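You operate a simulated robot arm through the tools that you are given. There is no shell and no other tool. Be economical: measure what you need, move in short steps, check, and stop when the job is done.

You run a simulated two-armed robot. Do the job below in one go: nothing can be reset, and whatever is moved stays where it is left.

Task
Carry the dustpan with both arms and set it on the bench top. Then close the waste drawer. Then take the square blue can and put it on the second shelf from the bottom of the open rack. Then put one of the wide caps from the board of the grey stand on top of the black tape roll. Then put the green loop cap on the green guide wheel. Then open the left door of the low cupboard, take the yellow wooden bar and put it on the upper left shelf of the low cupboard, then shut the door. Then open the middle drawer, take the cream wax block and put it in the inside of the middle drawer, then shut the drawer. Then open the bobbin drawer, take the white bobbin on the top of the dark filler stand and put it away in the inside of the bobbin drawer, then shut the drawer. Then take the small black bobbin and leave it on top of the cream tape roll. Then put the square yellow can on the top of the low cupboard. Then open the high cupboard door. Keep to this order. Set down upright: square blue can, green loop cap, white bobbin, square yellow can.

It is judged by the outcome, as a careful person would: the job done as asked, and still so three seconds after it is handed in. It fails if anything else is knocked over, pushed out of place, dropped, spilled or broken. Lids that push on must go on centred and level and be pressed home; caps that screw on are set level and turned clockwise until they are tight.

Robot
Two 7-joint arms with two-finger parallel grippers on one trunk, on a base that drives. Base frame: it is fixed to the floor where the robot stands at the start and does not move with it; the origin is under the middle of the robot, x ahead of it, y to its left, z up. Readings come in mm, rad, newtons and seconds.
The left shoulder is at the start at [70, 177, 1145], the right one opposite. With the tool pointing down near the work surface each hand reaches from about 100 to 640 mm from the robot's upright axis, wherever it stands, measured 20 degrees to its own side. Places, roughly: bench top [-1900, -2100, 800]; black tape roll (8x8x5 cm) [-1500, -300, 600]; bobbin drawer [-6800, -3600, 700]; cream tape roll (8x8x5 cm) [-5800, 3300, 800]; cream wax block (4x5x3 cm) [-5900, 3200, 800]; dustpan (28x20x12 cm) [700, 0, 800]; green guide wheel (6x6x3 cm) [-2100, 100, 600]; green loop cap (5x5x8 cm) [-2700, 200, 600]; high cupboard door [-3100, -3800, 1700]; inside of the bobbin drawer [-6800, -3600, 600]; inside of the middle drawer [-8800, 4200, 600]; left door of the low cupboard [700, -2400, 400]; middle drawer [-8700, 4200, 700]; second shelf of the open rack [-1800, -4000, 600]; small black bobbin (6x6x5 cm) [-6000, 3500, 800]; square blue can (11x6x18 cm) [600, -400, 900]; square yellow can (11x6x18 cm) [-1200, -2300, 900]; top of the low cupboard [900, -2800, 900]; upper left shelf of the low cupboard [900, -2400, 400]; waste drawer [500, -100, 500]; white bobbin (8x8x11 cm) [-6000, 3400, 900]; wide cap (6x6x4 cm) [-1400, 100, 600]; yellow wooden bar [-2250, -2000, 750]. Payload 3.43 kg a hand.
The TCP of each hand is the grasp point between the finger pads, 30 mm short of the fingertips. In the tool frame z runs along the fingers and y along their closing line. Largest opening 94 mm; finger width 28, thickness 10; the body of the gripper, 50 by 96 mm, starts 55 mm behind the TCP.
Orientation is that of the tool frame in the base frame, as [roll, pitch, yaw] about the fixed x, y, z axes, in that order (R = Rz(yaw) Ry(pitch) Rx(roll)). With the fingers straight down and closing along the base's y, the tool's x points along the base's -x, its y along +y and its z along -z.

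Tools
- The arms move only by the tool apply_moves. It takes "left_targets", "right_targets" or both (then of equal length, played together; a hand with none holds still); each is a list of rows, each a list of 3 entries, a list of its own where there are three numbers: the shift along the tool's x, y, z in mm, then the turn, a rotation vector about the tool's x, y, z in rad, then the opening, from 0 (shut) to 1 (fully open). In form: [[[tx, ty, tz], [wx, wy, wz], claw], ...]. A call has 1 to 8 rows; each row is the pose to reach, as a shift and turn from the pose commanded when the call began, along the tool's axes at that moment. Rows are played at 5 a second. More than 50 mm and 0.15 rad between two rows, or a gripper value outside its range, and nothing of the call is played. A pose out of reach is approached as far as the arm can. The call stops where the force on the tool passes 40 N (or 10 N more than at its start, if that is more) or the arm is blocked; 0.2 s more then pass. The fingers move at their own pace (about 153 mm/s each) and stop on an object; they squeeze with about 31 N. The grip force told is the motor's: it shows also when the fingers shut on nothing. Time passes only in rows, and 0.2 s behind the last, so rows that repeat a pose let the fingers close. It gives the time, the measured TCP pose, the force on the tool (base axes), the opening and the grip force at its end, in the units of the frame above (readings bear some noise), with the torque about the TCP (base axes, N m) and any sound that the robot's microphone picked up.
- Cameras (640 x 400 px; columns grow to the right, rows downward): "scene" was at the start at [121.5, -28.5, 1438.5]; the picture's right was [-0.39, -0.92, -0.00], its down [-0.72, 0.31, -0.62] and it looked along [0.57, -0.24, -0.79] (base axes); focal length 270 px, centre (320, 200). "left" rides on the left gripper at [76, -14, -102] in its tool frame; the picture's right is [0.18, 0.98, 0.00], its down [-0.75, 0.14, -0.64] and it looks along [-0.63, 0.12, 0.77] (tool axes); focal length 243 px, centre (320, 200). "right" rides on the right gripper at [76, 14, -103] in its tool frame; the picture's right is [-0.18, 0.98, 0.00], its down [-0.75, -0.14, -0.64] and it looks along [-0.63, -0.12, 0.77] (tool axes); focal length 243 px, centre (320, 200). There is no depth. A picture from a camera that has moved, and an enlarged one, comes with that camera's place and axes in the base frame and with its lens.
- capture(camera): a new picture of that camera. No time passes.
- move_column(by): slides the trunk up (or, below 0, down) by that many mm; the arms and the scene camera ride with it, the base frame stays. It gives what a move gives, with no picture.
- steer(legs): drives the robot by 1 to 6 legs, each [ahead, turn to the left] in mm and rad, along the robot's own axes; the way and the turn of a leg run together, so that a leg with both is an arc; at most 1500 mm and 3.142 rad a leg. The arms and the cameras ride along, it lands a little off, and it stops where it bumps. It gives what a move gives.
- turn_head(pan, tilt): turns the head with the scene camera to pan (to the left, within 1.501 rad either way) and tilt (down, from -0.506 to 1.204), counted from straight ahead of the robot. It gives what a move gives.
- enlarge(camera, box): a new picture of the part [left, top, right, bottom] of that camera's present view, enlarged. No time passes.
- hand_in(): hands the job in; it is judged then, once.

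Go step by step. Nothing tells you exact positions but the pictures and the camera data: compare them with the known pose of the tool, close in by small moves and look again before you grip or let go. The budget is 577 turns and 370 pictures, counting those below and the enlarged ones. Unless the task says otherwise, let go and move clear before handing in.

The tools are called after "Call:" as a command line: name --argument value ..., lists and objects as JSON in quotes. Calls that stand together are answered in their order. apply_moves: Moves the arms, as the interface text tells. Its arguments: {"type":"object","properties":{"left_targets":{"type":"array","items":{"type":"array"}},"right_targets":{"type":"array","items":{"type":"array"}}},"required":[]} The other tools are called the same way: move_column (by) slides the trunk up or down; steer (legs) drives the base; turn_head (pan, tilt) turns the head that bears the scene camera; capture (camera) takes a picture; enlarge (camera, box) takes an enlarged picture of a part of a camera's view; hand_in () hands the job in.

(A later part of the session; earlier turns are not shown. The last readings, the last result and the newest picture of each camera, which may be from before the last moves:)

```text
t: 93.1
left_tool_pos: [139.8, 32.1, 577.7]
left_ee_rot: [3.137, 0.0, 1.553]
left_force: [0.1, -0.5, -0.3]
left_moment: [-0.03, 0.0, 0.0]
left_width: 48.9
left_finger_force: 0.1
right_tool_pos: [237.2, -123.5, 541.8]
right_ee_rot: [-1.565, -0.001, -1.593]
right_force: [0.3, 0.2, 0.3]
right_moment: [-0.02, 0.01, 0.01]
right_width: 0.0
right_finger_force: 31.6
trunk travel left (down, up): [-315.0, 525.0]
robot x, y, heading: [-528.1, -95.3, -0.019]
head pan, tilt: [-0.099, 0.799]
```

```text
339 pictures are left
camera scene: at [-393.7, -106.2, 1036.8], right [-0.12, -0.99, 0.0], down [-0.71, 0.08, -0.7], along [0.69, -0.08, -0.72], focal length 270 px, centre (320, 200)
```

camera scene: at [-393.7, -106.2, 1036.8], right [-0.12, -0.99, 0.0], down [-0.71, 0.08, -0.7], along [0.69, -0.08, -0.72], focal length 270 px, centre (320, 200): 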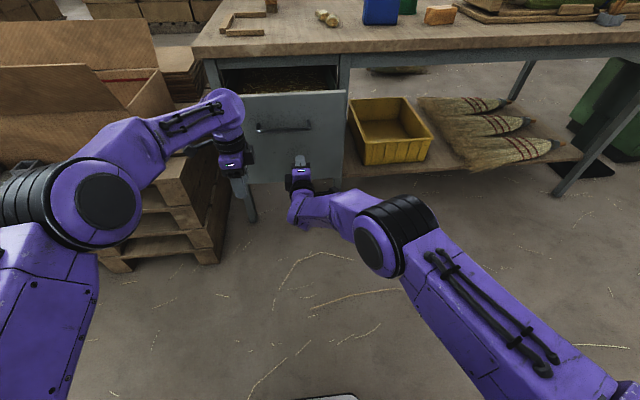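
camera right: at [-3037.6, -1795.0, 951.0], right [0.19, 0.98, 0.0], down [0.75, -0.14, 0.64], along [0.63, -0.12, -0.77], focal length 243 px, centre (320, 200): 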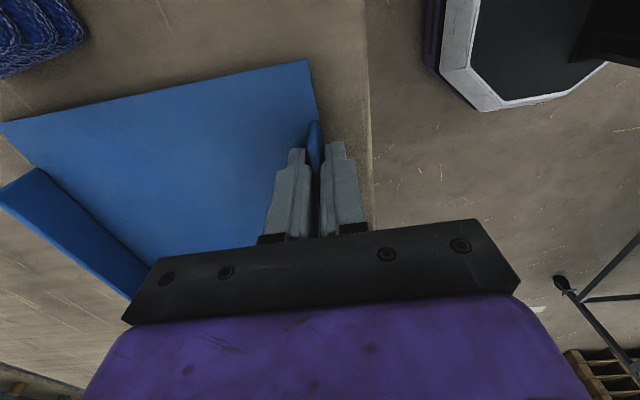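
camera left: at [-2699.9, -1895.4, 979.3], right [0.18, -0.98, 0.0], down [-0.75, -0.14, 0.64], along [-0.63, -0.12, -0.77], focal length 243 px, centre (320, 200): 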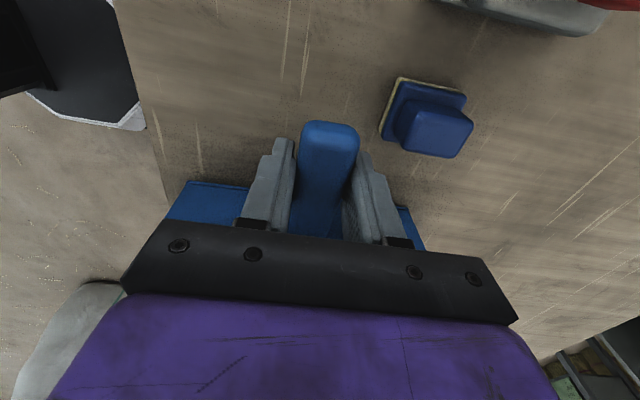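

I'll tuck both hands back a little, drive nearer, and then push with the arm.

Call:
apply_moves --left_targets '[[[0, -45, 0], [0, 0, 0], 0.5], [[0, -90, 0], [0, 0, 0], 0.5], [[0, -135, 0], [0, 0, 0], 0.5], [[0, -180, 0], [0, 0, 0], 0.5]]' --right_targets '[[[0, 0, -45], [0, 0, 0], 0], [[0, 0, -90], [0, 0, 0], 0], [[0, 0, -135], [0, 0, 0], 0], [[0, 0, -180], [0, 0, 0], 0]]'

Call:
steer --legs '[[190, 0]]'

Call:
apply_moves --right_targets '[[[0, 0, 35], [0, 0, 0], 0], [[0, 0, 70], [0, 0, 0], 0], [[0, 0, 105], [0, 0, 0], 0], [[0, 0, 140], [0, 0, 0], 0], [[0, 0, 175], [0, 0, 0], 0], [[0, 0, 210], [0, 0, 0], 0], [[0, 0, 245], [0, 0, 0], 0], [[0, 0, 280], [0, 0, 0], 0]]'

Call:
capture --camera "scene"

```text
t: 94.1
left_tool_pos: [-40.6, 35.0, 578.9]
left_ee_rot: [3.135, 0.0, 1.553]
left_force: [-0.4, 0.1, -0.9]
left_moment: [0.0, -0.01, 0.03]
left_width: 46.9
left_finger_force: 0.0
right_tool_pos: [53.8, -122.7, 541.5]
right_ee_rot: [-1.566, 0.004, -1.597]
right_force: [-0.5, -0.5, 0.2]
right_moment: [0.02, -0.02, -0.03]
right_width: 0.0
right_finger_force: 30.9
trunk travel left (down, up): [-315.0, 525.0]
robot x, y, heading: [-527.8, -98.8, -0.021]
head pan, tilt: [-0.099, 0.799]
```

```text
t: 95.6
left_tool_pos: [141.9, 32.6, 576.9]
left_ee_rot: [3.138, 0.001, 1.555]
left_force: [0.8, -0.5, -0.2]
left_moment: [-0.01, 0.01, 0.01]
left_width: 46.8
left_finger_force: 0.1
right_tool_pos: [236.1, -122.8, 541.4]
right_ee_rot: [-1.565, 0.005, -1.594]
right_force: [-0.9, 0.1, -0.1]
right_moment: [-0.01, 0.0, -0.01]
right_width: 0.0
right_finger_force: 31.2
trunk travel left (down, up): [-315.0, 525.0]
robot x, y, heading: [-346.0, -102.1, -0.019]
head pan, tilt: [-0.099, 0.799]
```

```text
t: 97.2
left_tool_pos: [138.4, 30.5, 580.1]
left_ee_rot: [3.133, 0.0, 1.553]
left_force: [0.0, 0.0, 0.3]
left_moment: [-0.03, -0.01, -0.01]
left_width: 47.1
left_finger_force: 0.1
right_tool_pos: [454.5, -129.3, 538.8]
right_ee_rot: [-1.578, 0.003, -1.589]
right_force: [-37.9, -7.6, 9.4]
right_moment: [0.53, -0.37, 0.29]
right_width: 0.2
right_finger_force: 31.2
right hand out of reach, approached as far as the arm can: row 7
trunk travel left (down, up): [-315.0, 525.0]
robot x, y, heading: [-346.7, -100.8, -0.02]
head pan, tilt: [-0.099, 0.799]
stopped in row 7 (right hand): the force on the tool passed its limit at 71 N (the readings are from after the stop); the commanded pose is now the measured one
```

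```text
338 pictures are left
camera scene: at [-219.1, -110.0, 1037.7], right [-0.12, -0.99, 0.0], down [-0.71, 0.09, -0.7], along [0.7, -0.08, -0.71], focal length 270 px, centre (320, 200)
```

scene: 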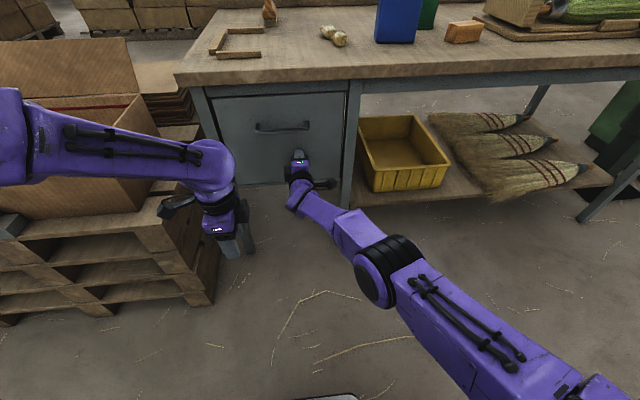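

Call:
apply_moves --right_targets '[[[0, 0, -40], [0, 0, 0], 0], [[0, 0, -85], [0, 0, 0], 0], [[0, 0, -130], [0, 0, 0], 0]]'

Call:
enlarge --camera "scene" --box '[180, 60, 380, 220]'

```text
t: 98.0
left_tool_pos: [140.5, 30.5, 577.7]
left_ee_rot: [3.136, 0.0, 1.553]
left_force: [-0.3, 0.4, -0.1]
left_moment: [0.01, 0.03, 0.03]
left_width: 46.7
left_finger_force: 0.1
right_tool_pos: [330.2, -125.7, 536.7]
right_ee_rot: [-1.58, 0.004, -1.589]
right_force: [-0.3, 0.3, 0.6]
right_moment: [-0.01, -0.01, 0.01]
right_width: 0.0
right_finger_force: 30.6
trunk travel left (down, up): [-315.0, 525.0]
robot x, y, heading: [-346.6, -100.3, -0.017]
head pan, tilt: [-0.099, 0.799]
```

```text
2.50 times, centred on (280, 140) of scene
camera zoom: at [-213.9, -109.3, 1036.9], right [-0.12, -0.99, 0.0], down [-0.71, 0.08, -0.7], along [0.69, -0.08, -0.72], focal length 674 px, centre (420, 350)
```

zoom: 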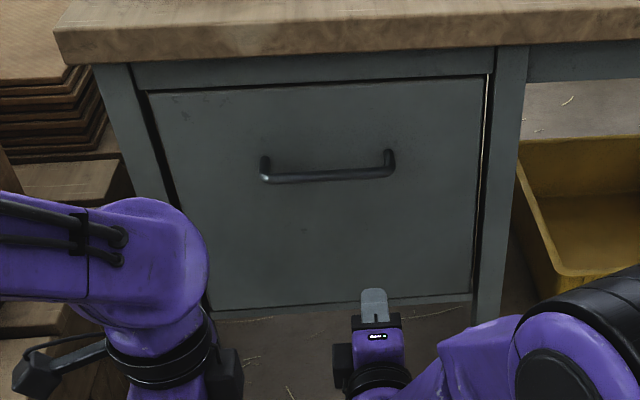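

The drawer is fully closed. Next is the square blue can. I'll back off, raise the trunk and look at it.

Call:
steer --legs '[[-150, 0]]'

Call:
move_column --by 400

Call:
turn_head --pan -0.35 --tilt 0.6

Call:
capture --camera "scene"

```text
t: 99.3
left_tool_pos: [-6.2, 30.7, 578.8]
left_ee_rot: [3.136, -0.001, 1.545]
left_force: [-0.2, 0.0, -0.1]
left_moment: [0.01, -0.01, 0.01]
left_width: 46.9
left_finger_force: 0.1
right_tool_pos: [182.4, -127.3, 538.2]
right_ee_rot: [-1.583, 0.005, -1.597]
right_force: [-0.3, 0.5, 0.0]
right_moment: [0.01, -0.01, 0.04]
right_width: 0.2
right_finger_force: 31.4
trunk travel left (down, up): [-315.0, 525.0]
robot x, y, heading: [-492.9, -97.9, -0.026]
head pan, tilt: [-0.099, 0.799]
```

```text
t: 103.2
left_tool_pos: [-6.7, 31.7, 977.9]
left_ee_rot: [3.136, 0.0, 1.546]
left_force: [0.6, 0.2, -0.4]
left_moment: [0.0, 0.0, 0.0]
left_width: 46.9
left_finger_force: 0.0
right_tool_pos: [182.7, -126.5, 937.2]
right_ee_rot: [-1.583, 0.004, -1.596]
right_force: [0.2, -0.7, -0.4]
right_moment: [0.06, -0.01, 0.0]
right_width: 0.0
right_finger_force: 31.5
trunk travel left (down, up): [-715.0, 125.0]
robot x, y, heading: [-491.3, -96.3, -0.027]
head pan, tilt: [-0.099, 0.799]
```

```text
t: 103.9
left_tool_pos: [-6.6, 30.9, 977.6]
left_ee_rot: [3.137, 0.0, 1.545]
left_force: [0.0, -0.2, 0.1]
left_moment: [-0.01, 0.02, 0.02]
left_width: 47.1
left_finger_force: 0.0
right_tool_pos: [181.0, -127.5, 937.5]
right_ee_rot: [-1.582, 0.002, -1.598]
right_force: [-0.3, -0.9, 0.9]
right_moment: [0.01, 0.02, 0.02]
right_width: 0.1
right_finger_force: 31.5
trunk travel left (down, up): [-715.0, 125.0]
robot x, y, heading: [-493.6, -96.3, -0.025]
head pan, tilt: [-0.351, 0.6]
```

```text
336 pictures are left
camera scene: at [-359.7, -129.3, 1453.6], right [-0.37, -0.93, 0.0], down [-0.53, 0.21, -0.82], along [0.77, -0.3, -0.57], focal length 270 px, centre (320, 200)
```

scene: 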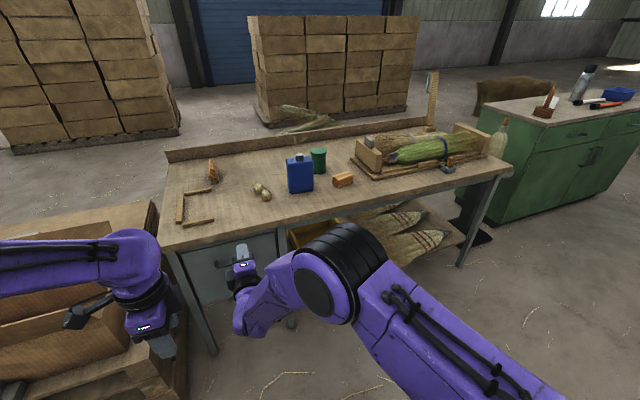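

Call:
enlarge --camera "scene" --box '[250, 130, 370, 210]'

```text
5.00 times, centred on (310, 170) of scene
camera zoom: at [-359.7, -129.3, 1453.6], right [-0.37, -0.93, 0.0], down [-0.53, 0.21, -0.82], along [0.77, -0.3, -0.57], focal length 1348 px, centre (370, 350)
```

zoom: 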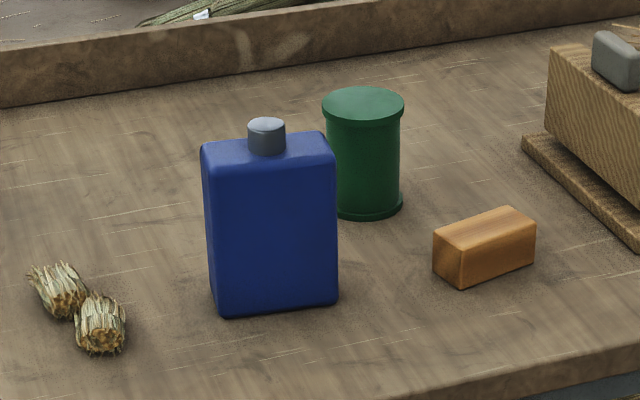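

The can's broad face looks towards -x and its centre is about (637, -425). I'll grip it from its left narrow side with the left hand, level and with the camera on top. First I pull the right hand back and roll the left hand.

Call:
apply_moves --left_targets '[[[0, -10, 0], [0, 0, -0.149], 0.8], [[0, -20, 0], [0, 0, -0.298], 0.9], [[0, -20, 0], [0, 0, -0.447], 1], [[0, -20, 0], [0, 0, -0.596], 1], [[0, -20, 0], [0, 0, -0.745], 1], [[0, -20, 0], [0, 0, -0.894], 1], [[0, -20, 0], [0, 0, -1.043], 1], [[0, -20, 0], [0, 0, -1.19], 1]]' --right_targets '[[[20, 0, -38], [0, 0, 0], 0], [[40, 0, -76], [0, 0, 0], 0], [[60, 0, -114], [0, 0, 0], 0], [[80, 0, -152], [0, 0, 0], 0], [[100, 0, -190], [0, 0, 0], 0], [[120, 0, -228], [0, 0, 0], 0], [[140, 0, -266], [0, 0, 0], 0], [[160, 0, -300], [0, 0, 0], 0]]'

Call:
apply_moves --left_targets '[[[0, 0, 0], [0, 0, -0.149], 1], [[0, 0, 0], [0, 0, -0.298], 1], [[0, 0, 0], [0, 0, -0.447], 1], [[0, 0, 0], [0, 0, -0.596], 1], [[0, 0, 0], [0, 0, -0.745], 1], [[0, 0, 0], [0, 0, -0.894], 1], [[0, 0, 0], [0, 0, -1.043], 1], [[0, 0, 0], [0, 0, -1.19], 1]]'

Call:
apply_moves --left_targets '[[[0, 0, 0], [0, 0, -0.149], 1], [[0, 0, 0], [0, 0, -0.298], 1], [[0, 0, 0], [0, 0, -0.447], 1], [[0, 0, 0], [0, 0, -0.596], 1], [[0, 0, 0], [0, 0, -0.735], 1]]'

```text
t: 105.7
left_tool_pos: [-26.0, 31.6, 978.7]
left_ee_rot: [3.141, 0.004, 2.741]
left_force: [-0.6, -0.4, 0.2]
left_moment: [0.03, -0.01, -0.01]
left_width: 93.8
left_finger_force: 0.2
right_tool_pos: [-110.8, -276.2, 926.3]
right_ee_rot: [-1.583, 0.004, -1.599]
right_force: [-0.1, -0.3, -0.1]
right_moment: [0.01, -0.05, -0.02]
right_width: 0.0
right_finger_force: 31.5
right hand out of reach, approached as far as the arm can: row 8
trunk travel left (down, up): [-715.0, 125.0]
robot x, y, heading: [-497.0, -95.1, -0.026]
head pan, tilt: [-0.351, 0.6]
```

```text
t: 107.5
left_tool_pos: [-25.7, 32.2, 977.6]
left_ee_rot: [-3.138, 0.003, -2.352]
left_force: [0.4, 0.1, 0.2]
left_moment: [-0.03, -0.02, -0.01]
left_width: 94.0
left_finger_force: 0.1
right_tool_pos: [-111.3, -275.3, 927.8]
right_ee_rot: [-1.581, 0.003, -1.596]
right_force: [-0.1, 0.0, -0.2]
right_moment: [0.02, 0.01, -0.04]
right_width: 0.0
right_finger_force: 31.2
trunk travel left (down, up): [-715.0, 125.0]
robot x, y, heading: [-496.5, -98.7, -0.026]
head pan, tilt: [-0.351, 0.6]
```

```text
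t: 108.7
left_tool_pos: [-26.4, 31.3, 978.2]
left_ee_rot: [-3.137, -0.003, -1.617]
left_force: [0.1, 0.8, 0.0]
left_moment: [-0.01, -0.02, -0.01]
left_width: 94.0
left_finger_force: 0.0
right_tool_pos: [-112.3, -277.0, 927.2]
right_ee_rot: [-1.581, 0.004, -1.597]
right_force: [-0.3, -0.4, -0.5]
right_moment: [-0.02, -0.02, 0.01]
right_width: 0.2
right_finger_force: 31.1
trunk travel left (down, up): [-715.0, 125.0]
robot x, y, heading: [-494.6, -97.0, -0.024]
head pan, tilt: [-0.351, 0.6]
```

The roll worked. Next I'll tilt the left hand to point right (-y), with the camera on top.

Call:
apply_moves --left_targets '[[[0, 0, 0], [0, 0.149, 0], 1], [[0, 0, 0], [0, 0.298, 0], 1], [[0, 0, 0], [0, 0.447, 0], 1], [[0, 0, 0], [0, 0.596, 0], 1], [[0, 0, 0], [0, 0.745, 0], 1], [[0, 0, 0], [0, 0.894, 0], 1], [[0, 0, 0], [0, 1.043, 0], 1], [[0, 0, 0], [0, 1.19, 0], 1]]'

Call:
apply_moves --left_targets '[[[0, 0, 0], [0, 0.149, 0], 1], [[0, 0, 0], [0, 0.298, 0], 1], [[0, 0, 0], [0, 0.381, 0], 1]]'

Call:
steer --legs '[[0, -0.4], [560, 0], [0, 0.4]]'

Call:
capture --camera "scene"

Call:
capture --camera "left"

```text
t: 110.5
left_tool_pos: [-26.3, 32.3, 977.1]
left_ee_rot: [-3.125, -1.193, -1.637]
left_force: [-0.6, -0.5, -0.6]
left_moment: [-0.01, 0.01, -0.03]
left_width: 94.1
left_finger_force: 0.0
right_tool_pos: [-111.4, -274.4, 926.9]
right_ee_rot: [-1.584, 0.002, -1.596]
right_force: [0.4, -0.2, -0.8]
right_moment: [0.01, -0.02, -0.02]
right_width: 0.1
right_finger_force: 30.9
trunk travel left (down, up): [-715.0, 125.0]
robot x, y, heading: [-493.6, -99.3, -0.029]
head pan, tilt: [-0.351, 0.6]
```

```text
t: 111.3
left_tool_pos: [-27.1, 31.4, 977.1]
left_ee_rot: [-1.274, -1.565, 2.797]
left_force: [0.6, 0.6, -0.9]
left_moment: [-0.01, -0.01, 0.02]
left_width: 94.1
left_finger_force: 0.1
right_tool_pos: [-111.7, -274.9, 928.0]
right_ee_rot: [-1.584, 0.003, -1.597]
right_force: [-1.0, -0.3, -1.0]
right_moment: [0.0, 0.0, 0.0]
right_width: 0.4
right_finger_force: 31.1
trunk travel left (down, up): [-715.0, 125.0]
robot x, y, heading: [-497.9, -91.5, -0.03]
head pan, tilt: [-0.351, 0.6]
```

```text
t: 117.0
left_tool_pos: [488.6, -202.2, 976.9]
left_ee_rot: [-1.515, -1.567, 3.032]
left_force: [-0.7, 0.8, -0.4]
left_moment: [0.0, 0.03, 0.0]
left_width: 93.9
left_finger_force: 0.1
right_tool_pos: [403.3, -509.0, 927.7]
right_ee_rot: [-1.582, 0.0, -1.6]
right_force: [0.5, 0.1, -0.1]
right_moment: [0.05, -0.01, 0.01]
right_width: 0.0
right_finger_force: 30.6
trunk travel left (down, up): [-715.0, 125.0]
robot x, y, heading: [19.9, -329.5, -0.03]
head pan, tilt: [-0.351, 0.6]
```

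```text
334 pictures are left
camera scene: at [155.2, -363.3, 1453.7], right [-0.37, -0.93, 0.0], down [-0.53, 0.21, -0.83], along [0.77, -0.31, -0.56], focal length 270 px, centre (320, 200)
```

scene: 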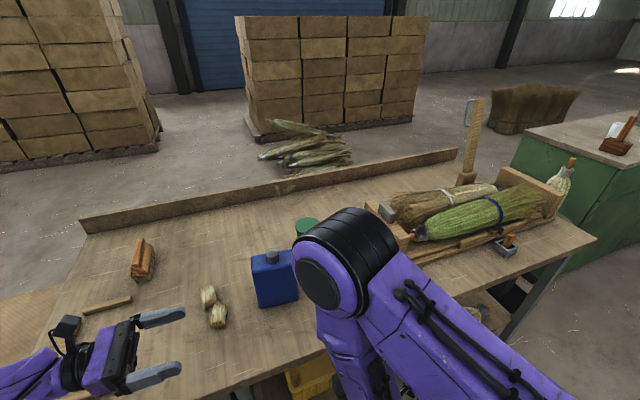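

```text
333 pictures are left
camera left: at [507.6, -101.7, 1053.6], right [-0.98, 0.05, 0.18], down [-0.1, 0.65, -0.75], along [-0.16, -0.76, -0.63], focal length 243 px, centre (320, 200)
```

left: 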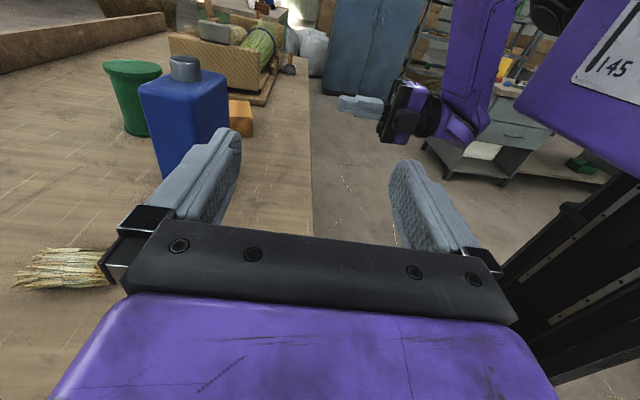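

The left hand points to -y with the camera on top. Two views put the can's centre at about (642, -428), with its long axis along (-0.18, -0.98). I'll align beside it.

Call:
apply_moves --left_targets '[[[0, -37, 12], [-0.03, 0, 0], 1], [[0, -75, 24], [-0.06, 0, 0], 1], [[0, -112, 36], [-0.09, 0, 0], 1], [[0, -149, 48], [-0.134, 0, 0], 1], [[0, -186, 59], [-0.134, 0, 0], 1], [[-40, -186, 59], [-0.134, 0, 0], 1], [[-82, -186, 59], [-0.134, 0, 0], 1]]'

Call:
capture --camera "left"

Call:
capture --camera "scene"

```text
t: 118.6
left_tool_pos: [646.7, -267.5, 907.9]
left_ee_rot: [-1.654, -1.566, 3.038]
left_force: [-0.2, 0.8, 0.3]
left_moment: [0.0, 0.01, -0.01]
left_width: 93.8
left_finger_force: 0.1
left hand out of reach, approached as far as the arm can: row 5, 6, 7
right_tool_pos: [402.3, -510.0, 926.7]
right_ee_rot: [-1.586, 0.001, -1.6]
right_force: [0.3, 0.4, -0.1]
right_moment: [0.03, 0.0, -0.01]
right_width: 0.0
right_finger_force: 31.1
trunk travel left (down, up): [-715.0, 125.0]
robot x, y, heading: [20.9, -332.8, -0.026]
head pan, tilt: [-0.351, 0.6]
```

```text
332 pictures are left
camera left: at [678.9, -169.0, 983.4], right [-0.97, 0.18, 0.18], down [-0.02, 0.66, -0.75], along [-0.26, -0.73, -0.63], focal length 243 px, centre (320, 200)
```

left: 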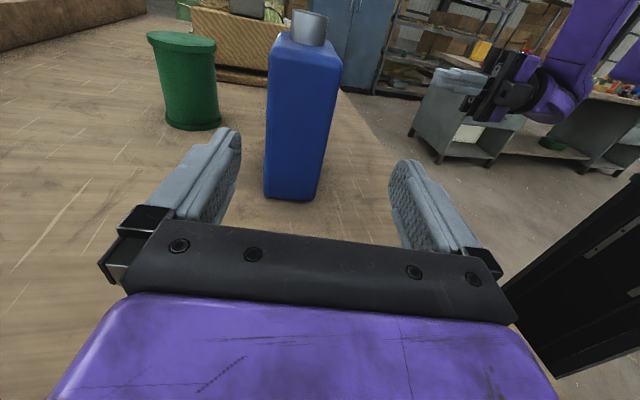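

```text
331 pictures are left
camera scene: at [155.5, -363.7, 1453.7], right [-0.37, -0.93, 0.0], down [-0.53, 0.21, -0.82], along [0.77, -0.3, -0.57], focal length 270 px, centre (320, 200)
```

scene: 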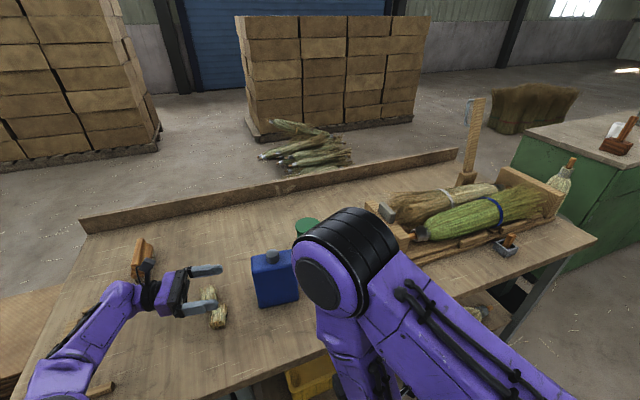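

The can is about 25 mm to the +x side of the fingers' line and the arm is at its reach limit, so I'll drive the base 60 mm nearer.

Call:
steer --legs '[[60, 0]]'

Call:
capture --camera "left"

```text
t: 119.5
left_tool_pos: [701.6, -267.5, 909.9]
left_ee_rot: [-1.793, -1.563, -3.103]
left_force: [-0.1, 0.2, 0.8]
left_moment: [0.05, -0.04, 0.02]
left_width: 94.0
left_finger_force: 0.0
right_tool_pos: [456.5, -510.6, 929.2]
right_ee_rot: [-1.58, 0.0, -1.6]
right_force: [-0.9, -0.7, -0.7]
right_moment: [0.0, 0.02, 0.01]
right_width: 0.0
right_finger_force: 30.8
trunk travel left (down, up): [-715.0, 125.0]
robot x, y, heading: [77.5, -334.0, -0.024]
head pan, tilt: [-0.351, 0.6]
```

```text
330 pictures are left
camera left: at [733.1, -170.6, 986.7], right [-0.97, 0.18, 0.18], down [-0.01, 0.66, -0.75], along [-0.25, -0.73, -0.63], focal length 243 px, centre (320, 200)
```

left: 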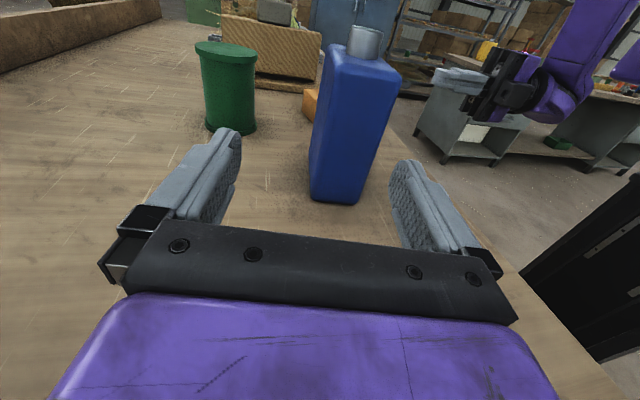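

Call:
apply_moves --left_targets '[[[0, 30, 0], [0, 0, 0], 1], [[0, 30, 0], [0, 0, 0], 1]]'

```text
t: 120.1
left_tool_pos: [701.3, -265.2, 903.1]
left_ee_rot: [-1.686, -1.566, 3.071]
left_force: [0.7, 0.4, 0.0]
left_moment: [0.0, 0.02, -0.01]
left_width: 93.9
left_finger_force: 0.0
left hand out of reach, approached as far as the arm can: row 1, 2
right_tool_pos: [460.9, -512.0, 927.1]
right_ee_rot: [-1.584, 0.001, -1.602]
right_force: [1.1, 0.2, -0.4]
right_moment: [0.01, 0.0, 0.0]
right_width: 0.0
right_finger_force: 31.0
trunk travel left (down, up): [-715.0, 125.0]
robot x, y, heading: [81.1, -331.9, -0.024]
head pan, tilt: [-0.351, 0.6]
```

Call:
apply_moves --left_targets '[[[0, 30, 0], [0, 0, 0], 1], [[0, 30, 0], [0, 0, 0], 1]]'

Call:
capture --camera "left"

```text
t: 120.7
left_tool_pos: [697.3, -260.8, 895.2]
left_ee_rot: [-1.734, -1.568, 3.116]
left_force: [0.2, 0.8, 0.1]
left_moment: [0.02, -0.03, 0.03]
left_width: 94.1
left_finger_force: 0.0
left hand out of reach, approached as far as the arm can: row 1, 2
right_tool_pos: [460.5, -511.8, 926.7]
right_ee_rot: [-1.583, 0.002, -1.6]
right_force: [0.1, 1.1, -0.5]
right_moment: [-0.02, -0.01, -0.01]
right_width: 0.1
right_finger_force: 30.9
trunk travel left (down, up): [-715.0, 125.0]
robot x, y, heading: [79.2, -333.5, -0.032]
head pan, tilt: [-0.351, 0.6]
```

```text
329 pictures are left
camera left: at [729.6, -162.2, 970.6], right [-0.97, 0.18, 0.18], down [-0.02, 0.66, -0.75], along [-0.26, -0.73, -0.63], focal length 243 px, centre (320, 200)
```

left: 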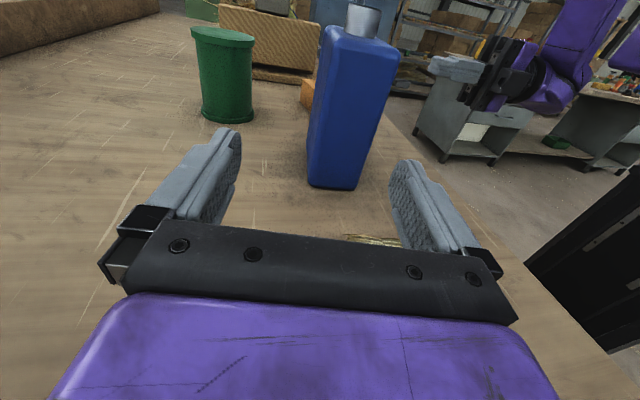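

Call:
apply_moves --left_targets '[[[0, 24, 0], [0, 0, 0], 1], [[0, 24, 0], [0, 0, 0], 1]]'

Call:
capture --camera "left"

Call:
capture --camera "scene"

```text
t: 121.3
left_tool_pos: [691.8, -255.5, 885.9]
left_ee_rot: [-1.722, -1.568, 3.105]
left_force: [-0.6, 0.1, -0.1]
left_moment: [-0.02, 0.01, -0.02]
left_width: 94.0
left_finger_force: 0.0
left hand out of reach, approached as far as the arm can: row 1, 2
right_tool_pos: [459.3, -510.8, 927.9]
right_ee_rot: [-1.584, 0.003, -1.599]
right_force: [0.4, 0.0, 0.0]
right_moment: [0.0, 0.04, -0.01]
right_width: 0.1
right_finger_force: 30.6
trunk travel left (down, up): [-715.0, 125.0]
robot x, y, heading: [75.7, -331.9, -0.03]
head pan, tilt: [-0.351, 0.6]
```

```text
328 pictures are left
camera left: at [725.0, -158.8, 961.4], right [-0.97, 0.18, 0.18], down [-0.02, 0.66, -0.75], along [-0.26, -0.73, -0.63], focal length 243 px, centre (320, 200)
```

left: 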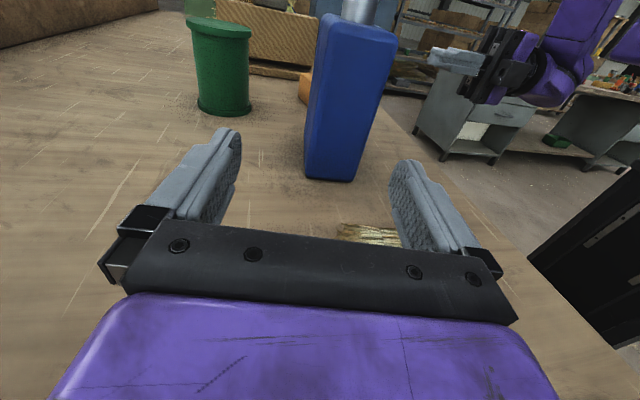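

```text
327 pictures are left
camera scene: at [212.7, -365.3, 1453.7], right [-0.37, -0.93, 0.0], down [-0.53, 0.21, -0.82], along [0.77, -0.3, -0.57], focal length 270 px, centre (320, 200)
```

scene: 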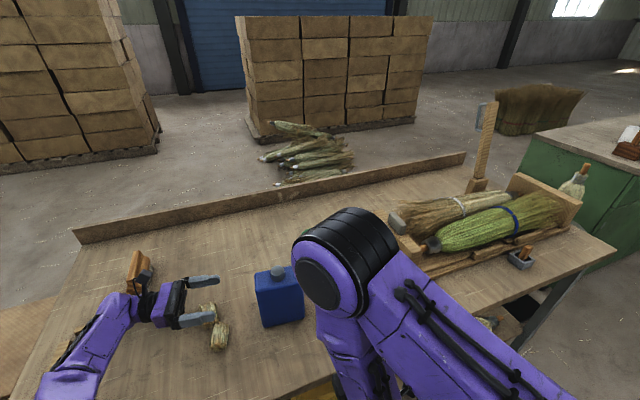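

Call:
apply_moves --left_targets '[[[10, 40, 0], [0, 0, 0], 1], [[10, 40, 0], [0, 0, 0], 1], [[10, 40, 0], [0, 0, 0], 1]]'

```text
t: 122.1
left_tool_pos: [689.5, -245.8, 879.3]
left_ee_rot: [-1.702, -1.568, 3.087]
left_force: [0.0, 0.1, -0.6]
left_moment: [0.0, -0.02, -0.01]
left_width: 94.1
left_finger_force: 0.1
left hand out of reach, approached as far as the arm can: row 1, 2, 3
right_tool_pos: [460.1, -512.0, 926.5]
right_ee_rot: [-1.584, 0.0, -1.6]
right_force: [-0.7, -0.2, 0.2]
right_moment: [0.01, 0.0, -0.01]
right_width: 0.0
right_finger_force: 31.1
trunk travel left (down, up): [-715.0, 125.0]
robot x, y, heading: [76.4, -331.7, -0.029]
head pan, tilt: [-0.351, 0.6]
```

The arm is sliding along a joint limit there. I'll raise the hand again and check.

Call:
apply_moves --left_targets '[[[40, 0, 0], [0, 0, 0], 1], [[80, 0, 0], [0, 0, 0], 1], [[120, 0, 0], [0, 0, 0], 1]]'

Call:
capture --camera "scene"

```text
t: 122.9
left_tool_pos: [725.7, -242.0, 990.8]
left_ee_rot: [-1.851, -1.568, -3.051]
left_force: [0.1, 0.0, -0.1]
left_moment: [-0.03, 0.01, -0.01]
left_width: 94.1
left_finger_force: 0.1
left hand out of reach, approached as far as the arm can: row 1, 2, 3
right_tool_pos: [459.9, -511.9, 927.6]
right_ee_rot: [-1.583, 0.003, -1.6]
right_force: [0.2, 0.6, -0.8]
right_moment: [-0.01, -0.02, 0.01]
right_width: 0.0
right_finger_force: 30.7
trunk travel left (down, up): [-715.0, 125.0]
robot x, y, heading: [80.4, -328.6, -0.024]
head pan, tilt: [-0.351, 0.6]
```

```text
326 pictures are left
camera scene: at [212.2, -365.6, 1453.7], right [-0.37, -0.93, 0.0], down [-0.52, 0.21, -0.83], along [0.77, -0.3, -0.56], focal length 270 px, centre (320, 200)
```

scene: 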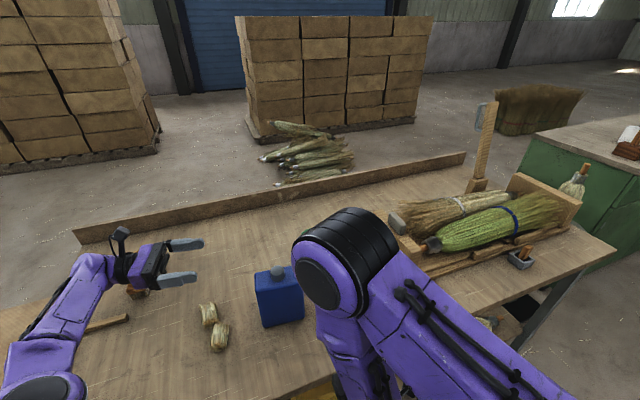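

Call:
apply_moves --left_targets '[[[0, 45, -20], [0, 0, 0], 1], [[0, 90, -40], [0, 0, 0], 1], [[0, 130, -60], [0, 0, 0], 1], [[0, 130, -60], [0, 0, 0], 1]]'

Call:
capture --camera "scene"

```text
t: 123.9
left_tool_pos: [709.5, -156.6, 963.1]
left_ee_rot: [-1.816, -1.566, -3.083]
left_force: [-0.1, -1.1, -0.4]
left_moment: [-0.02, 0.0, 0.0]
left_width: 94.2
left_finger_force: 0.0
left hand out of reach, approached as far as the arm can: row 1, 2, 3, 4
right_tool_pos: [459.6, -511.3, 927.4]
right_ee_rot: [-1.584, 0.0, -1.6]
right_force: [-0.6, 0.7, 0.5]
right_moment: [0.0, 0.01, -0.02]
right_width: 0.0
right_finger_force: 31.0
trunk travel left (down, up): [-715.0, 125.0]
robot x, y, heading: [79.6, -331.3, -0.03]
head pan, tilt: [-0.351, 0.6]
```

```text
325 pictures are left
camera scene: at [212.7, -365.0, 1453.7], right [-0.37, -0.93, 0.0], down [-0.53, 0.21, -0.83], along [0.77, -0.31, -0.56], focal length 270 px, centre (320, 200)
```

scene: 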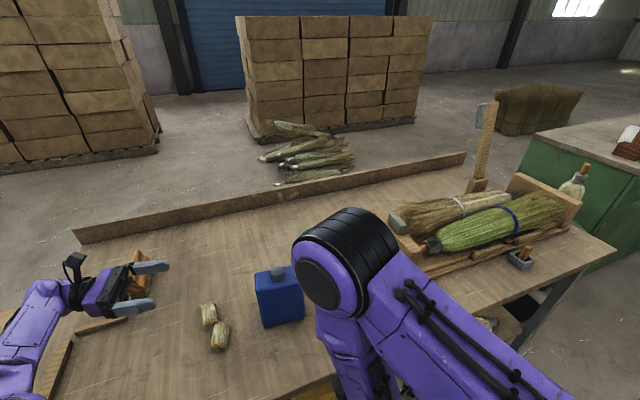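

Call:
apply_moves --left_targets '[[[0, -30, 20], [0.05, 0, 0], 1], [[-20, -60, 40], [0.1, 0, 0], 1], [[-40, -60, 60], [0.15, 0, 0], 1], [[-40, -60, 60], [0.2, 0, 0], 1], [[-40, -60, 60], [0.2, 0, 0], 1]]'

```text
t: 125.1
left_tool_pos: [743.1, -223.5, 916.0]
left_ee_rot: [-1.759, -1.567, -2.94]
left_force: [1.0, -0.8, -0.2]
left_moment: [0.0, 0.01, 0.01]
left_width: 94.1
left_finger_force: 0.1
left hand out of reach, approached as far as the arm can: row 1, 2, 3, 4, 5
right_tool_pos: [459.9, -511.0, 927.6]
right_ee_rot: [-1.583, -0.001, -1.6]
right_force: [0.0, -0.3, -0.7]
right_moment: [0.04, 0.03, 0.01]
right_width: 0.1
right_finger_force: 30.7
trunk travel left (down, up): [-715.0, 125.0]
robot x, y, heading: [81.1, -330.0, -0.028]
head pan, tilt: [-0.351, 0.6]
```

The arm seems stuck straight (singular). I'll back the base away from the bench to a safe place and pull the hand inward there.

Call:
steer --legs '[[-350, 0]]'

Call:
apply_moves --left_targets '[[[0, 20, 0], [0, -0.14, 0], 1], [[0, 40, 0], [0, -0.28, 0], 1], [[0, 60, 0], [0, -0.42, 0], 1], [[0, 80, 0], [0, -0.56, 0], 1], [[0, 80, 0], [0, -0.7, 0], 1], [[0, 80, 0], [0, -0.84, 0], 1], [[0, 80, 0], [0, -0.98, 0], 1], [[0, 80, 0], [0, -1.1, 0], 1]]'

Call:
capture --camera "scene"

```text
t: 127.3
left_tool_pos: [400.2, -209.7, 914.5]
left_ee_rot: [-1.622, -1.569, -3.072]
left_force: [0.2, 0.1, -0.7]
left_moment: [0.01, 0.01, -0.01]
left_width: 94.2
left_finger_force: 0.1
right_tool_pos: [119.9, -501.5, 927.5]
right_ee_rot: [-1.583, 0.0, -1.593]
right_force: [-0.5, 0.4, -0.2]
right_moment: [-0.01, 0.02, -0.03]
right_width: 0.0
right_finger_force: 31.0
trunk travel left (down, up): [-715.0, 125.0]
robot x, y, heading: [-263.1, -324.2, -0.025]
head pan, tilt: [-0.351, 0.6]
```

```text
t: 129.2
left_tool_pos: [319.6, -213.7, 914.4]
left_ee_rot: [-3.136, -0.468, -1.551]
left_force: [0.9, 0.1, -0.1]
left_moment: [0.02, 0.0, 0.01]
left_width: 93.7
left_finger_force: 0.1
right_tool_pos: [120.7, -502.3, 926.9]
right_ee_rot: [-1.584, 0.003, -1.595]
right_force: [-0.1, -0.4, -0.4]
right_moment: [0.0, 0.03, 0.01]
right_width: 0.0
right_finger_force: 30.4
trunk travel left (down, up): [-715.0, 125.0]
robot x, y, heading: [-261.5, -322.9, -0.02]
head pan, tilt: [-0.351, 0.6]
```

```text
324 pictures are left
camera scene: at [-129.0, -357.3, 1453.6], right [-0.36, -0.93, 0.0], down [-0.53, 0.21, -0.82], along [0.77, -0.3, -0.57], focal length 270 px, centre (320, 200)
```

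scene: 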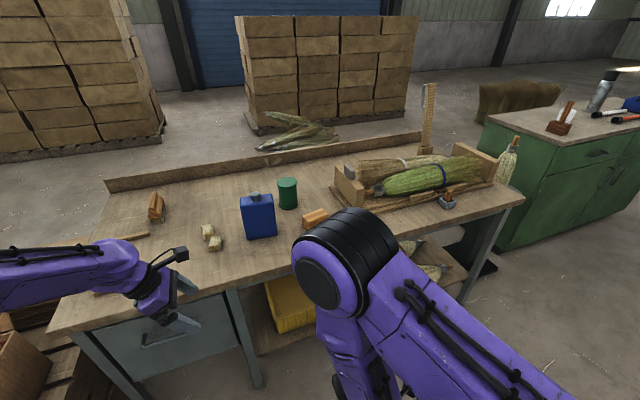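

The hand is free again. The inward-pointing pose is cramped, so I'll stand further left at (60, 0), facing about -0.7 rad, so that the can's long axis lies more ahead of the left arm. I pull the hand in first.

Call:
apply_moves --left_targets '[[[-1, 33, -20], [0, 0, 0], 1], [[-2, 66, -40], [0, 0, 0], 1], [[-3, 99, -60], [0, 0, 0], 1], [[-4, 130, -80], [0, 0, 0], 1]]'

Call:
steer --legs '[[0, 0.81], [455, 0], [0, -1.49]]'

Call:
turn_head --pan 0 --tilt 0.8

Call:
capture --camera "scene"

```text
t: 130.2
left_tool_pos: [189.2, -177.7, 984.8]
left_ee_rot: [-3.133, -0.471, -1.551]
left_force: [-0.6, -0.7, -0.3]
left_moment: [0.02, -0.01, 0.03]
left_width: 94.0
left_finger_force: 0.0
right_tool_pos: [117.6, -501.8, 928.2]
right_ee_rot: [-1.581, 0.0, -1.593]
right_force: [-0.4, -0.6, 0.6]
right_moment: [0.0, 0.0, 0.01]
right_width: 0.0
right_finger_force: 31.1
trunk travel left (down, up): [-715.0, 125.0]
robot x, y, heading: [-265.5, -323.6, -0.02]
head pan, tilt: [-0.351, 0.6]
```

```text
t: 138.6
left_tool_pos: [519.5, -122.4, 983.6]
left_ee_rot: [-3.137, -0.471, -2.153]
left_force: [-0.2, -0.2, 0.3]
left_moment: [0.0, -0.02, 0.01]
left_width: 94.2
left_finger_force: 0.0
right_tool_pos: [278.8, -347.9, 927.4]
right_ee_rot: [-1.581, 0.0, -2.196]
right_force: [-0.3, 0.2, -0.2]
right_moment: [0.01, -0.03, -0.02]
right_width: 0.1
right_finger_force: 30.9
trunk travel left (down, up): [-715.0, 125.0]
robot x, y, heading: [65.1, 15.1, -0.623]
head pan, tilt: [-0.351, 0.6]
```

```text
t: 139.4
left_tool_pos: [519.3, -122.5, 984.4]
left_ee_rot: [-3.138, -0.471, -2.152]
left_force: [-0.6, 0.0, 0.5]
left_moment: [-0.03, -0.01, 0.03]
left_width: 94.0
left_finger_force: 0.1
right_tool_pos: [277.9, -347.8, 926.6]
right_ee_rot: [-1.583, 0.002, -2.194]
right_force: [-0.5, -0.5, 0.4]
right_moment: [-0.02, -0.02, 0.01]
right_width: 0.0
right_finger_force: 30.2
trunk travel left (down, up): [-715.0, 125.0]
robot x, y, heading: [67.2, 12.1, -0.619]
head pan, tilt: [0.0, 0.799]
```

```text
323 pictures are left
camera scene: at [170.3, -61.0, 1436.9], right [-0.58, -0.81, 0.0], down [-0.58, 0.42, -0.7], along [0.57, -0.41, -0.72], focal length 270 px, centre (320, 200)
```

scene: 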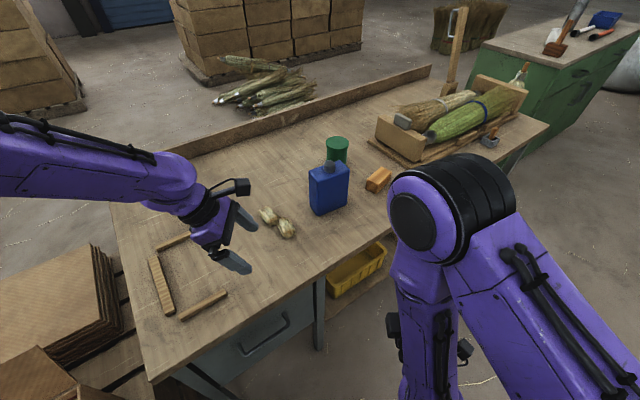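

Call:
apply_moves --left_targets '[[[0, 0, 0], [0, 0.14, 0], 1], [[0, 0, 0], [0, 0.28, 0], 1], [[0, 0, 0], [0, 0.42, 0], 1], [[0, 0, 0], [0, 0.56, 0], 1], [[0, 0, 0], [0, 0.7, 0], 1], [[0, 0, 0], [0, 0.84, 0], 1], [[0, 0, 0], [0, 0.98, 0], 1], [[0, 0, 0], [0, 1.1, 0], 1]]'

Call:
apply_moves --left_targets '[[[0, 0, 0], [0.13, 0, 0], 1], [[0, 0, 0], [0.26, 0, 0], 1], [[0, 0, 0], [0.397, 0, 0], 1]]'

Call:
capture --camera "left"

```text
t: 141.2
left_tool_pos: [522.0, -121.9, 985.2]
left_ee_rot: [-1.158, -1.565, 2.151]
left_force: [-0.2, 0.1, 0.4]
left_moment: [-0.01, -0.02, 0.01]
left_width: 93.9
left_finger_force: 0.0
right_tool_pos: [278.5, -347.8, 927.3]
right_ee_rot: [-1.583, 0.002, -2.194]
right_force: [0.3, -0.3, 0.0]
right_moment: [-0.03, 0.02, 0.01]
right_width: 0.0
right_finger_force: 30.5
trunk travel left (down, up): [-715.0, 125.0]
robot x, y, heading: [63.8, 15.6, -0.621]
head pan, tilt: [0.0, 0.799]
```

```text
t: 142.0
left_tool_pos: [519.4, -122.4, 983.7]
left_ee_rot: [-1.257, -1.565, 2.644]
left_force: [-0.8, -0.3, -0.3]
left_moment: [-0.01, 0.01, 0.01]
left_width: 94.1
left_finger_force: 0.1
right_tool_pos: [278.4, -348.0, 927.9]
right_ee_rot: [-1.582, 0.001, -2.196]
right_force: [0.2, 0.6, 0.0]
right_moment: [0.02, 0.03, -0.01]
right_width: 0.0
right_finger_force: 30.9
trunk travel left (down, up): [-715.0, 125.0]
robot x, y, heading: [63.5, 12.5, -0.62]
head pan, tilt: [0.0, 0.799]
```

```text
322 pictures are left
camera left: at [550.8, -23.5, 1060.9], right [-0.97, 0.18, 0.18], down [-0.02, 0.66, -0.76], along [-0.25, -0.73, -0.63], focal length 243 px, centre (320, 200)
```

left: 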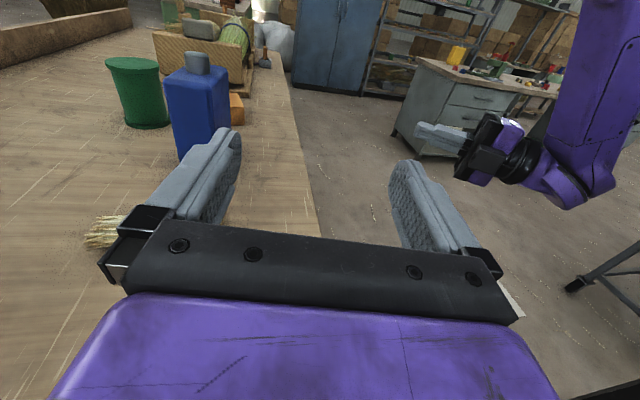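

Call:
apply_moves --left_targets '[[[0, -42, 20], [0, 0, 0], 1], [[0, -84, 40], [0, 0, 0], 1], [[0, -126, 60], [0, 0, 0], 1], [[0, -164, 80], [0, 0, 0], 1], [[0, -177, 110], [0, 0, 0], 1]]'

Call:
move_column --by -90

Call:
capture --camera "left"

Call:
capture --camera "scene"

```text
t: 143.2
left_tool_pos: [675.3, -263.5, 985.4]
left_ee_rot: [-1.282, -1.568, 2.671]
left_force: [0.7, -0.7, 0.5]
left_moment: [-0.01, 0.01, 0.02]
left_width: 94.0
left_finger_force: 0.1
right_tool_pos: [277.0, -349.8, 926.2]
right_ee_rot: [-1.582, 0.002, -2.196]
right_force: [1.2, 0.3, -0.1]
right_moment: [-0.03, -0.03, 0.01]
right_width: 0.0
right_finger_force: 31.0
trunk travel left (down, up): [-715.0, 125.0]
robot x, y, heading: [62.5, 13.8, -0.622]
head pan, tilt: [0.0, 0.799]
```

```text
t: 144.5
left_tool_pos: [674.8, -262.3, 895.5]
left_ee_rot: [-1.171, -1.567, 2.558]
left_force: [-0.3, 0.1, -0.5]
left_moment: [-0.01, 0.01, 0.0]
left_width: 94.1
left_finger_force: 0.0
right_tool_pos: [278.7, -348.5, 836.7]
right_ee_rot: [-1.582, 0.002, -2.195]
right_force: [-0.1, -0.1, 0.1]
right_moment: [0.02, -0.01, -0.01]
right_width: 0.0
right_finger_force: 31.5
trunk travel left (down, up): [-625.0, 215.0]
robot x, y, heading: [57.4, 15.0, -0.626]
head pan, tilt: [0.0, 0.799]
```

```text
321 pictures are left
camera left: at [707.3, -165.2, 971.5], right [-0.97, 0.18, 0.18], down [-0.02, 0.66, -0.76], along [-0.25, -0.73, -0.63], focal length 243 px, centre (320, 200)
```

left: 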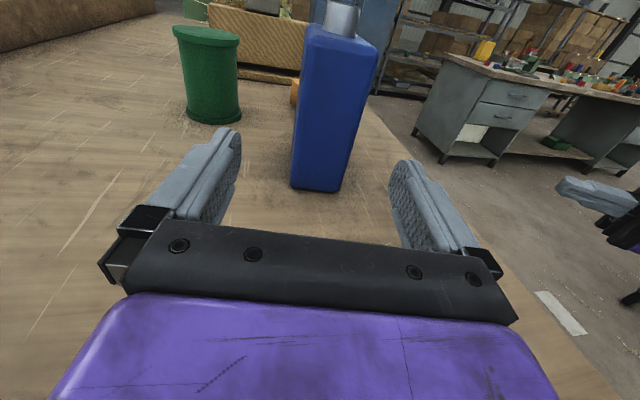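

```text
320 pictures are left
camera scene: at [170.2, -60.7, 1346.9], right [-0.58, -0.81, 0.0], down [-0.58, 0.42, -0.7], along [0.57, -0.41, -0.72], focal length 270 px, centre (320, 200)
```

scene: 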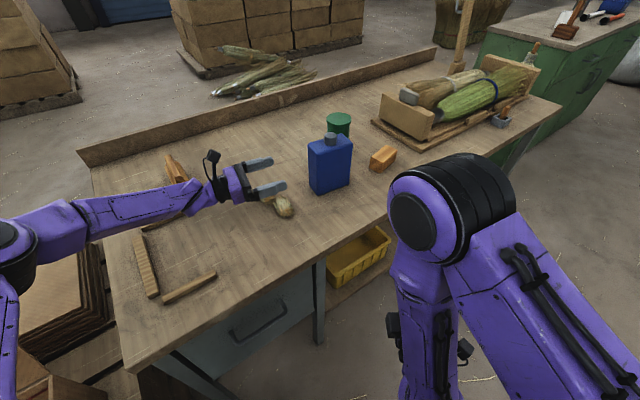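

Aligned. I'll advance along the tool axis around the can.

Call:
apply_moves --left_targets '[[[0, 0, 40], [0, 0, 0], 1], [[0, 0, 80], [0, 0, 0], 1], [[0, 0, 115], [0, 0, 0], 1], [[0, 0, 145], [0, 0, 0], 1]]'

Call:
capture --camera "left"

Call:
enlarge --camera "scene" --box '[180, 90, 420, 240]'

```text
t: 145.5
left_tool_pos: [647.9, -405.7, 894.3]
left_ee_rot: [-1.466, -1.566, 2.854]
left_force: [-1.0, 0.1, -0.6]
left_moment: [-0.01, -0.01, 0.01]
left_width: 93.7
left_finger_force: 0.1
right_tool_pos: [277.9, -349.8, 837.0]
right_ee_rot: [-1.584, 0.002, -2.195]
right_force: [-0.1, 0.4, -0.2]
right_moment: [0.01, 0.02, 0.0]
right_width: 0.0
right_finger_force: 30.9
trunk travel left (down, up): [-625.0, 215.0]
robot x, y, heading: [60.5, 15.8, -0.621]
head pan, tilt: [0.0, 0.799]
```

```text
319 pictures are left
camera left: at [679.3, -309.0, 970.3], right [-0.97, 0.18, 0.18], down [-0.02, 0.66, -0.75], along [-0.25, -0.73, -0.63], focal length 243 px, centre (320, 200)
```

left: 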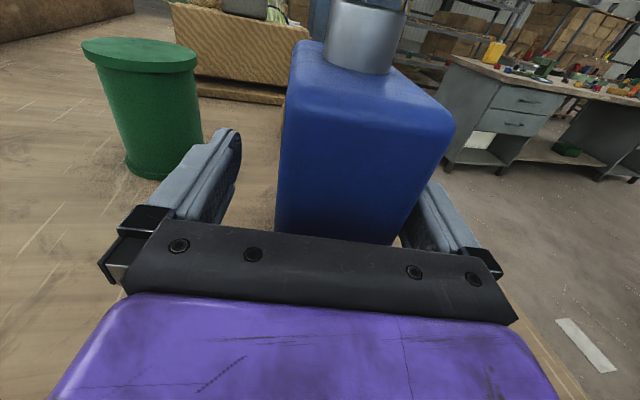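

```text
2.67 times, centred on (300, 165) of scene
camera zoom: at [170.0, -62.4, 1346.8], right [-0.58, -0.81, 0.0], down [-0.58, 0.42, -0.7], along [0.57, -0.41, -0.72], focal length 719 px, centre (373, 293)
```

zoom: 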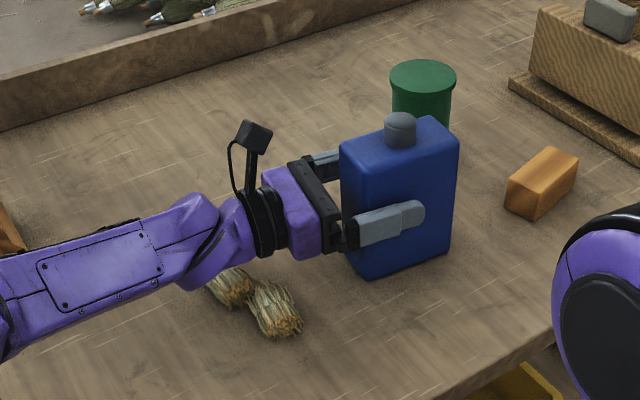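

Call:
apply_moves --left_targets '[[[0, 7, 3], [0, 0, 0], 1], [[0, 7, 3], [0, 0, 0], 0.4], [[0, 7, 3], [0, 0, 0], 0.0], [[0, 7, 3], [0, 0, 0], 0.0], [[0, 7, 3], [0, 0, 0], 0.0]]'

Call:
move_column --by 60

Call:
enlarge --camera "scene" --box '[180, 90, 420, 240]'

```text
t: 146.7
left_tool_pos: [641.1, -406.1, 896.0]
left_ee_rot: [-1.231, -1.567, 2.618]
left_force: [-1.0, -1.0, 0.8]
left_moment: [0.05, 0.28, 0.22]
left_width: 64.4
left_finger_force: 30.8
right_tool_pos: [276.5, -348.6, 836.8]
right_ee_rot: [-1.583, 0.001, -2.195]
right_force: [0.4, -0.7, -0.1]
right_moment: [-0.03, -0.02, 0.0]
right_width: 0.0
right_finger_force: 30.8
trunk travel left (down, up): [-625.0, 215.0]
robot x, y, heading: [63.7, 12.2, -0.623]
head pan, tilt: [0.0, 0.799]
```

```text
t: 147.7
left_tool_pos: [642.1, -407.5, 953.0]
left_ee_rot: [-1.523, -1.569, 2.911]
left_force: [0.2, 1.1, -8.3]
left_moment: [0.2, -0.03, -0.01]
left_width: 64.6
left_finger_force: 30.8
right_tool_pos: [279.3, -348.9, 896.3]
right_ee_rot: [-1.582, 0.002, -2.196]
right_force: [-0.7, -0.4, 1.2]
right_moment: [-0.02, 0.03, -0.01]
right_width: 0.3
right_finger_force: 30.8
trunk travel left (down, up): [-685.0, 155.0]
robot x, y, heading: [62.1, 14.6, -0.62]
head pan, tilt: [0.0, 0.799]
```

```text
2.67 times, centred on (300, 165) of scene
camera zoom: at [171.9, -62.1, 1406.6], right [-0.58, -0.81, 0.0], down [-0.58, 0.42, -0.7], along [0.57, -0.41, -0.72], focal length 719 px, centre (373, 293)
```

zoom: 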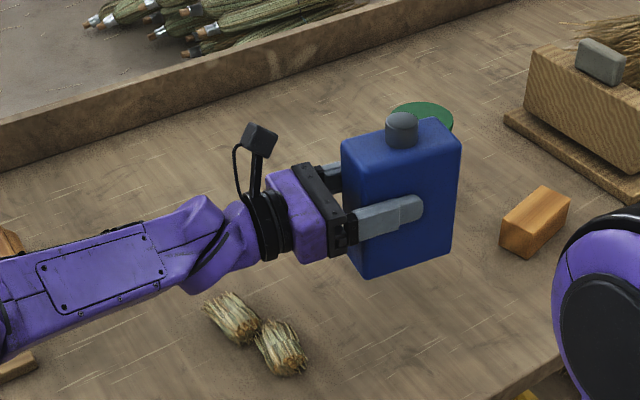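

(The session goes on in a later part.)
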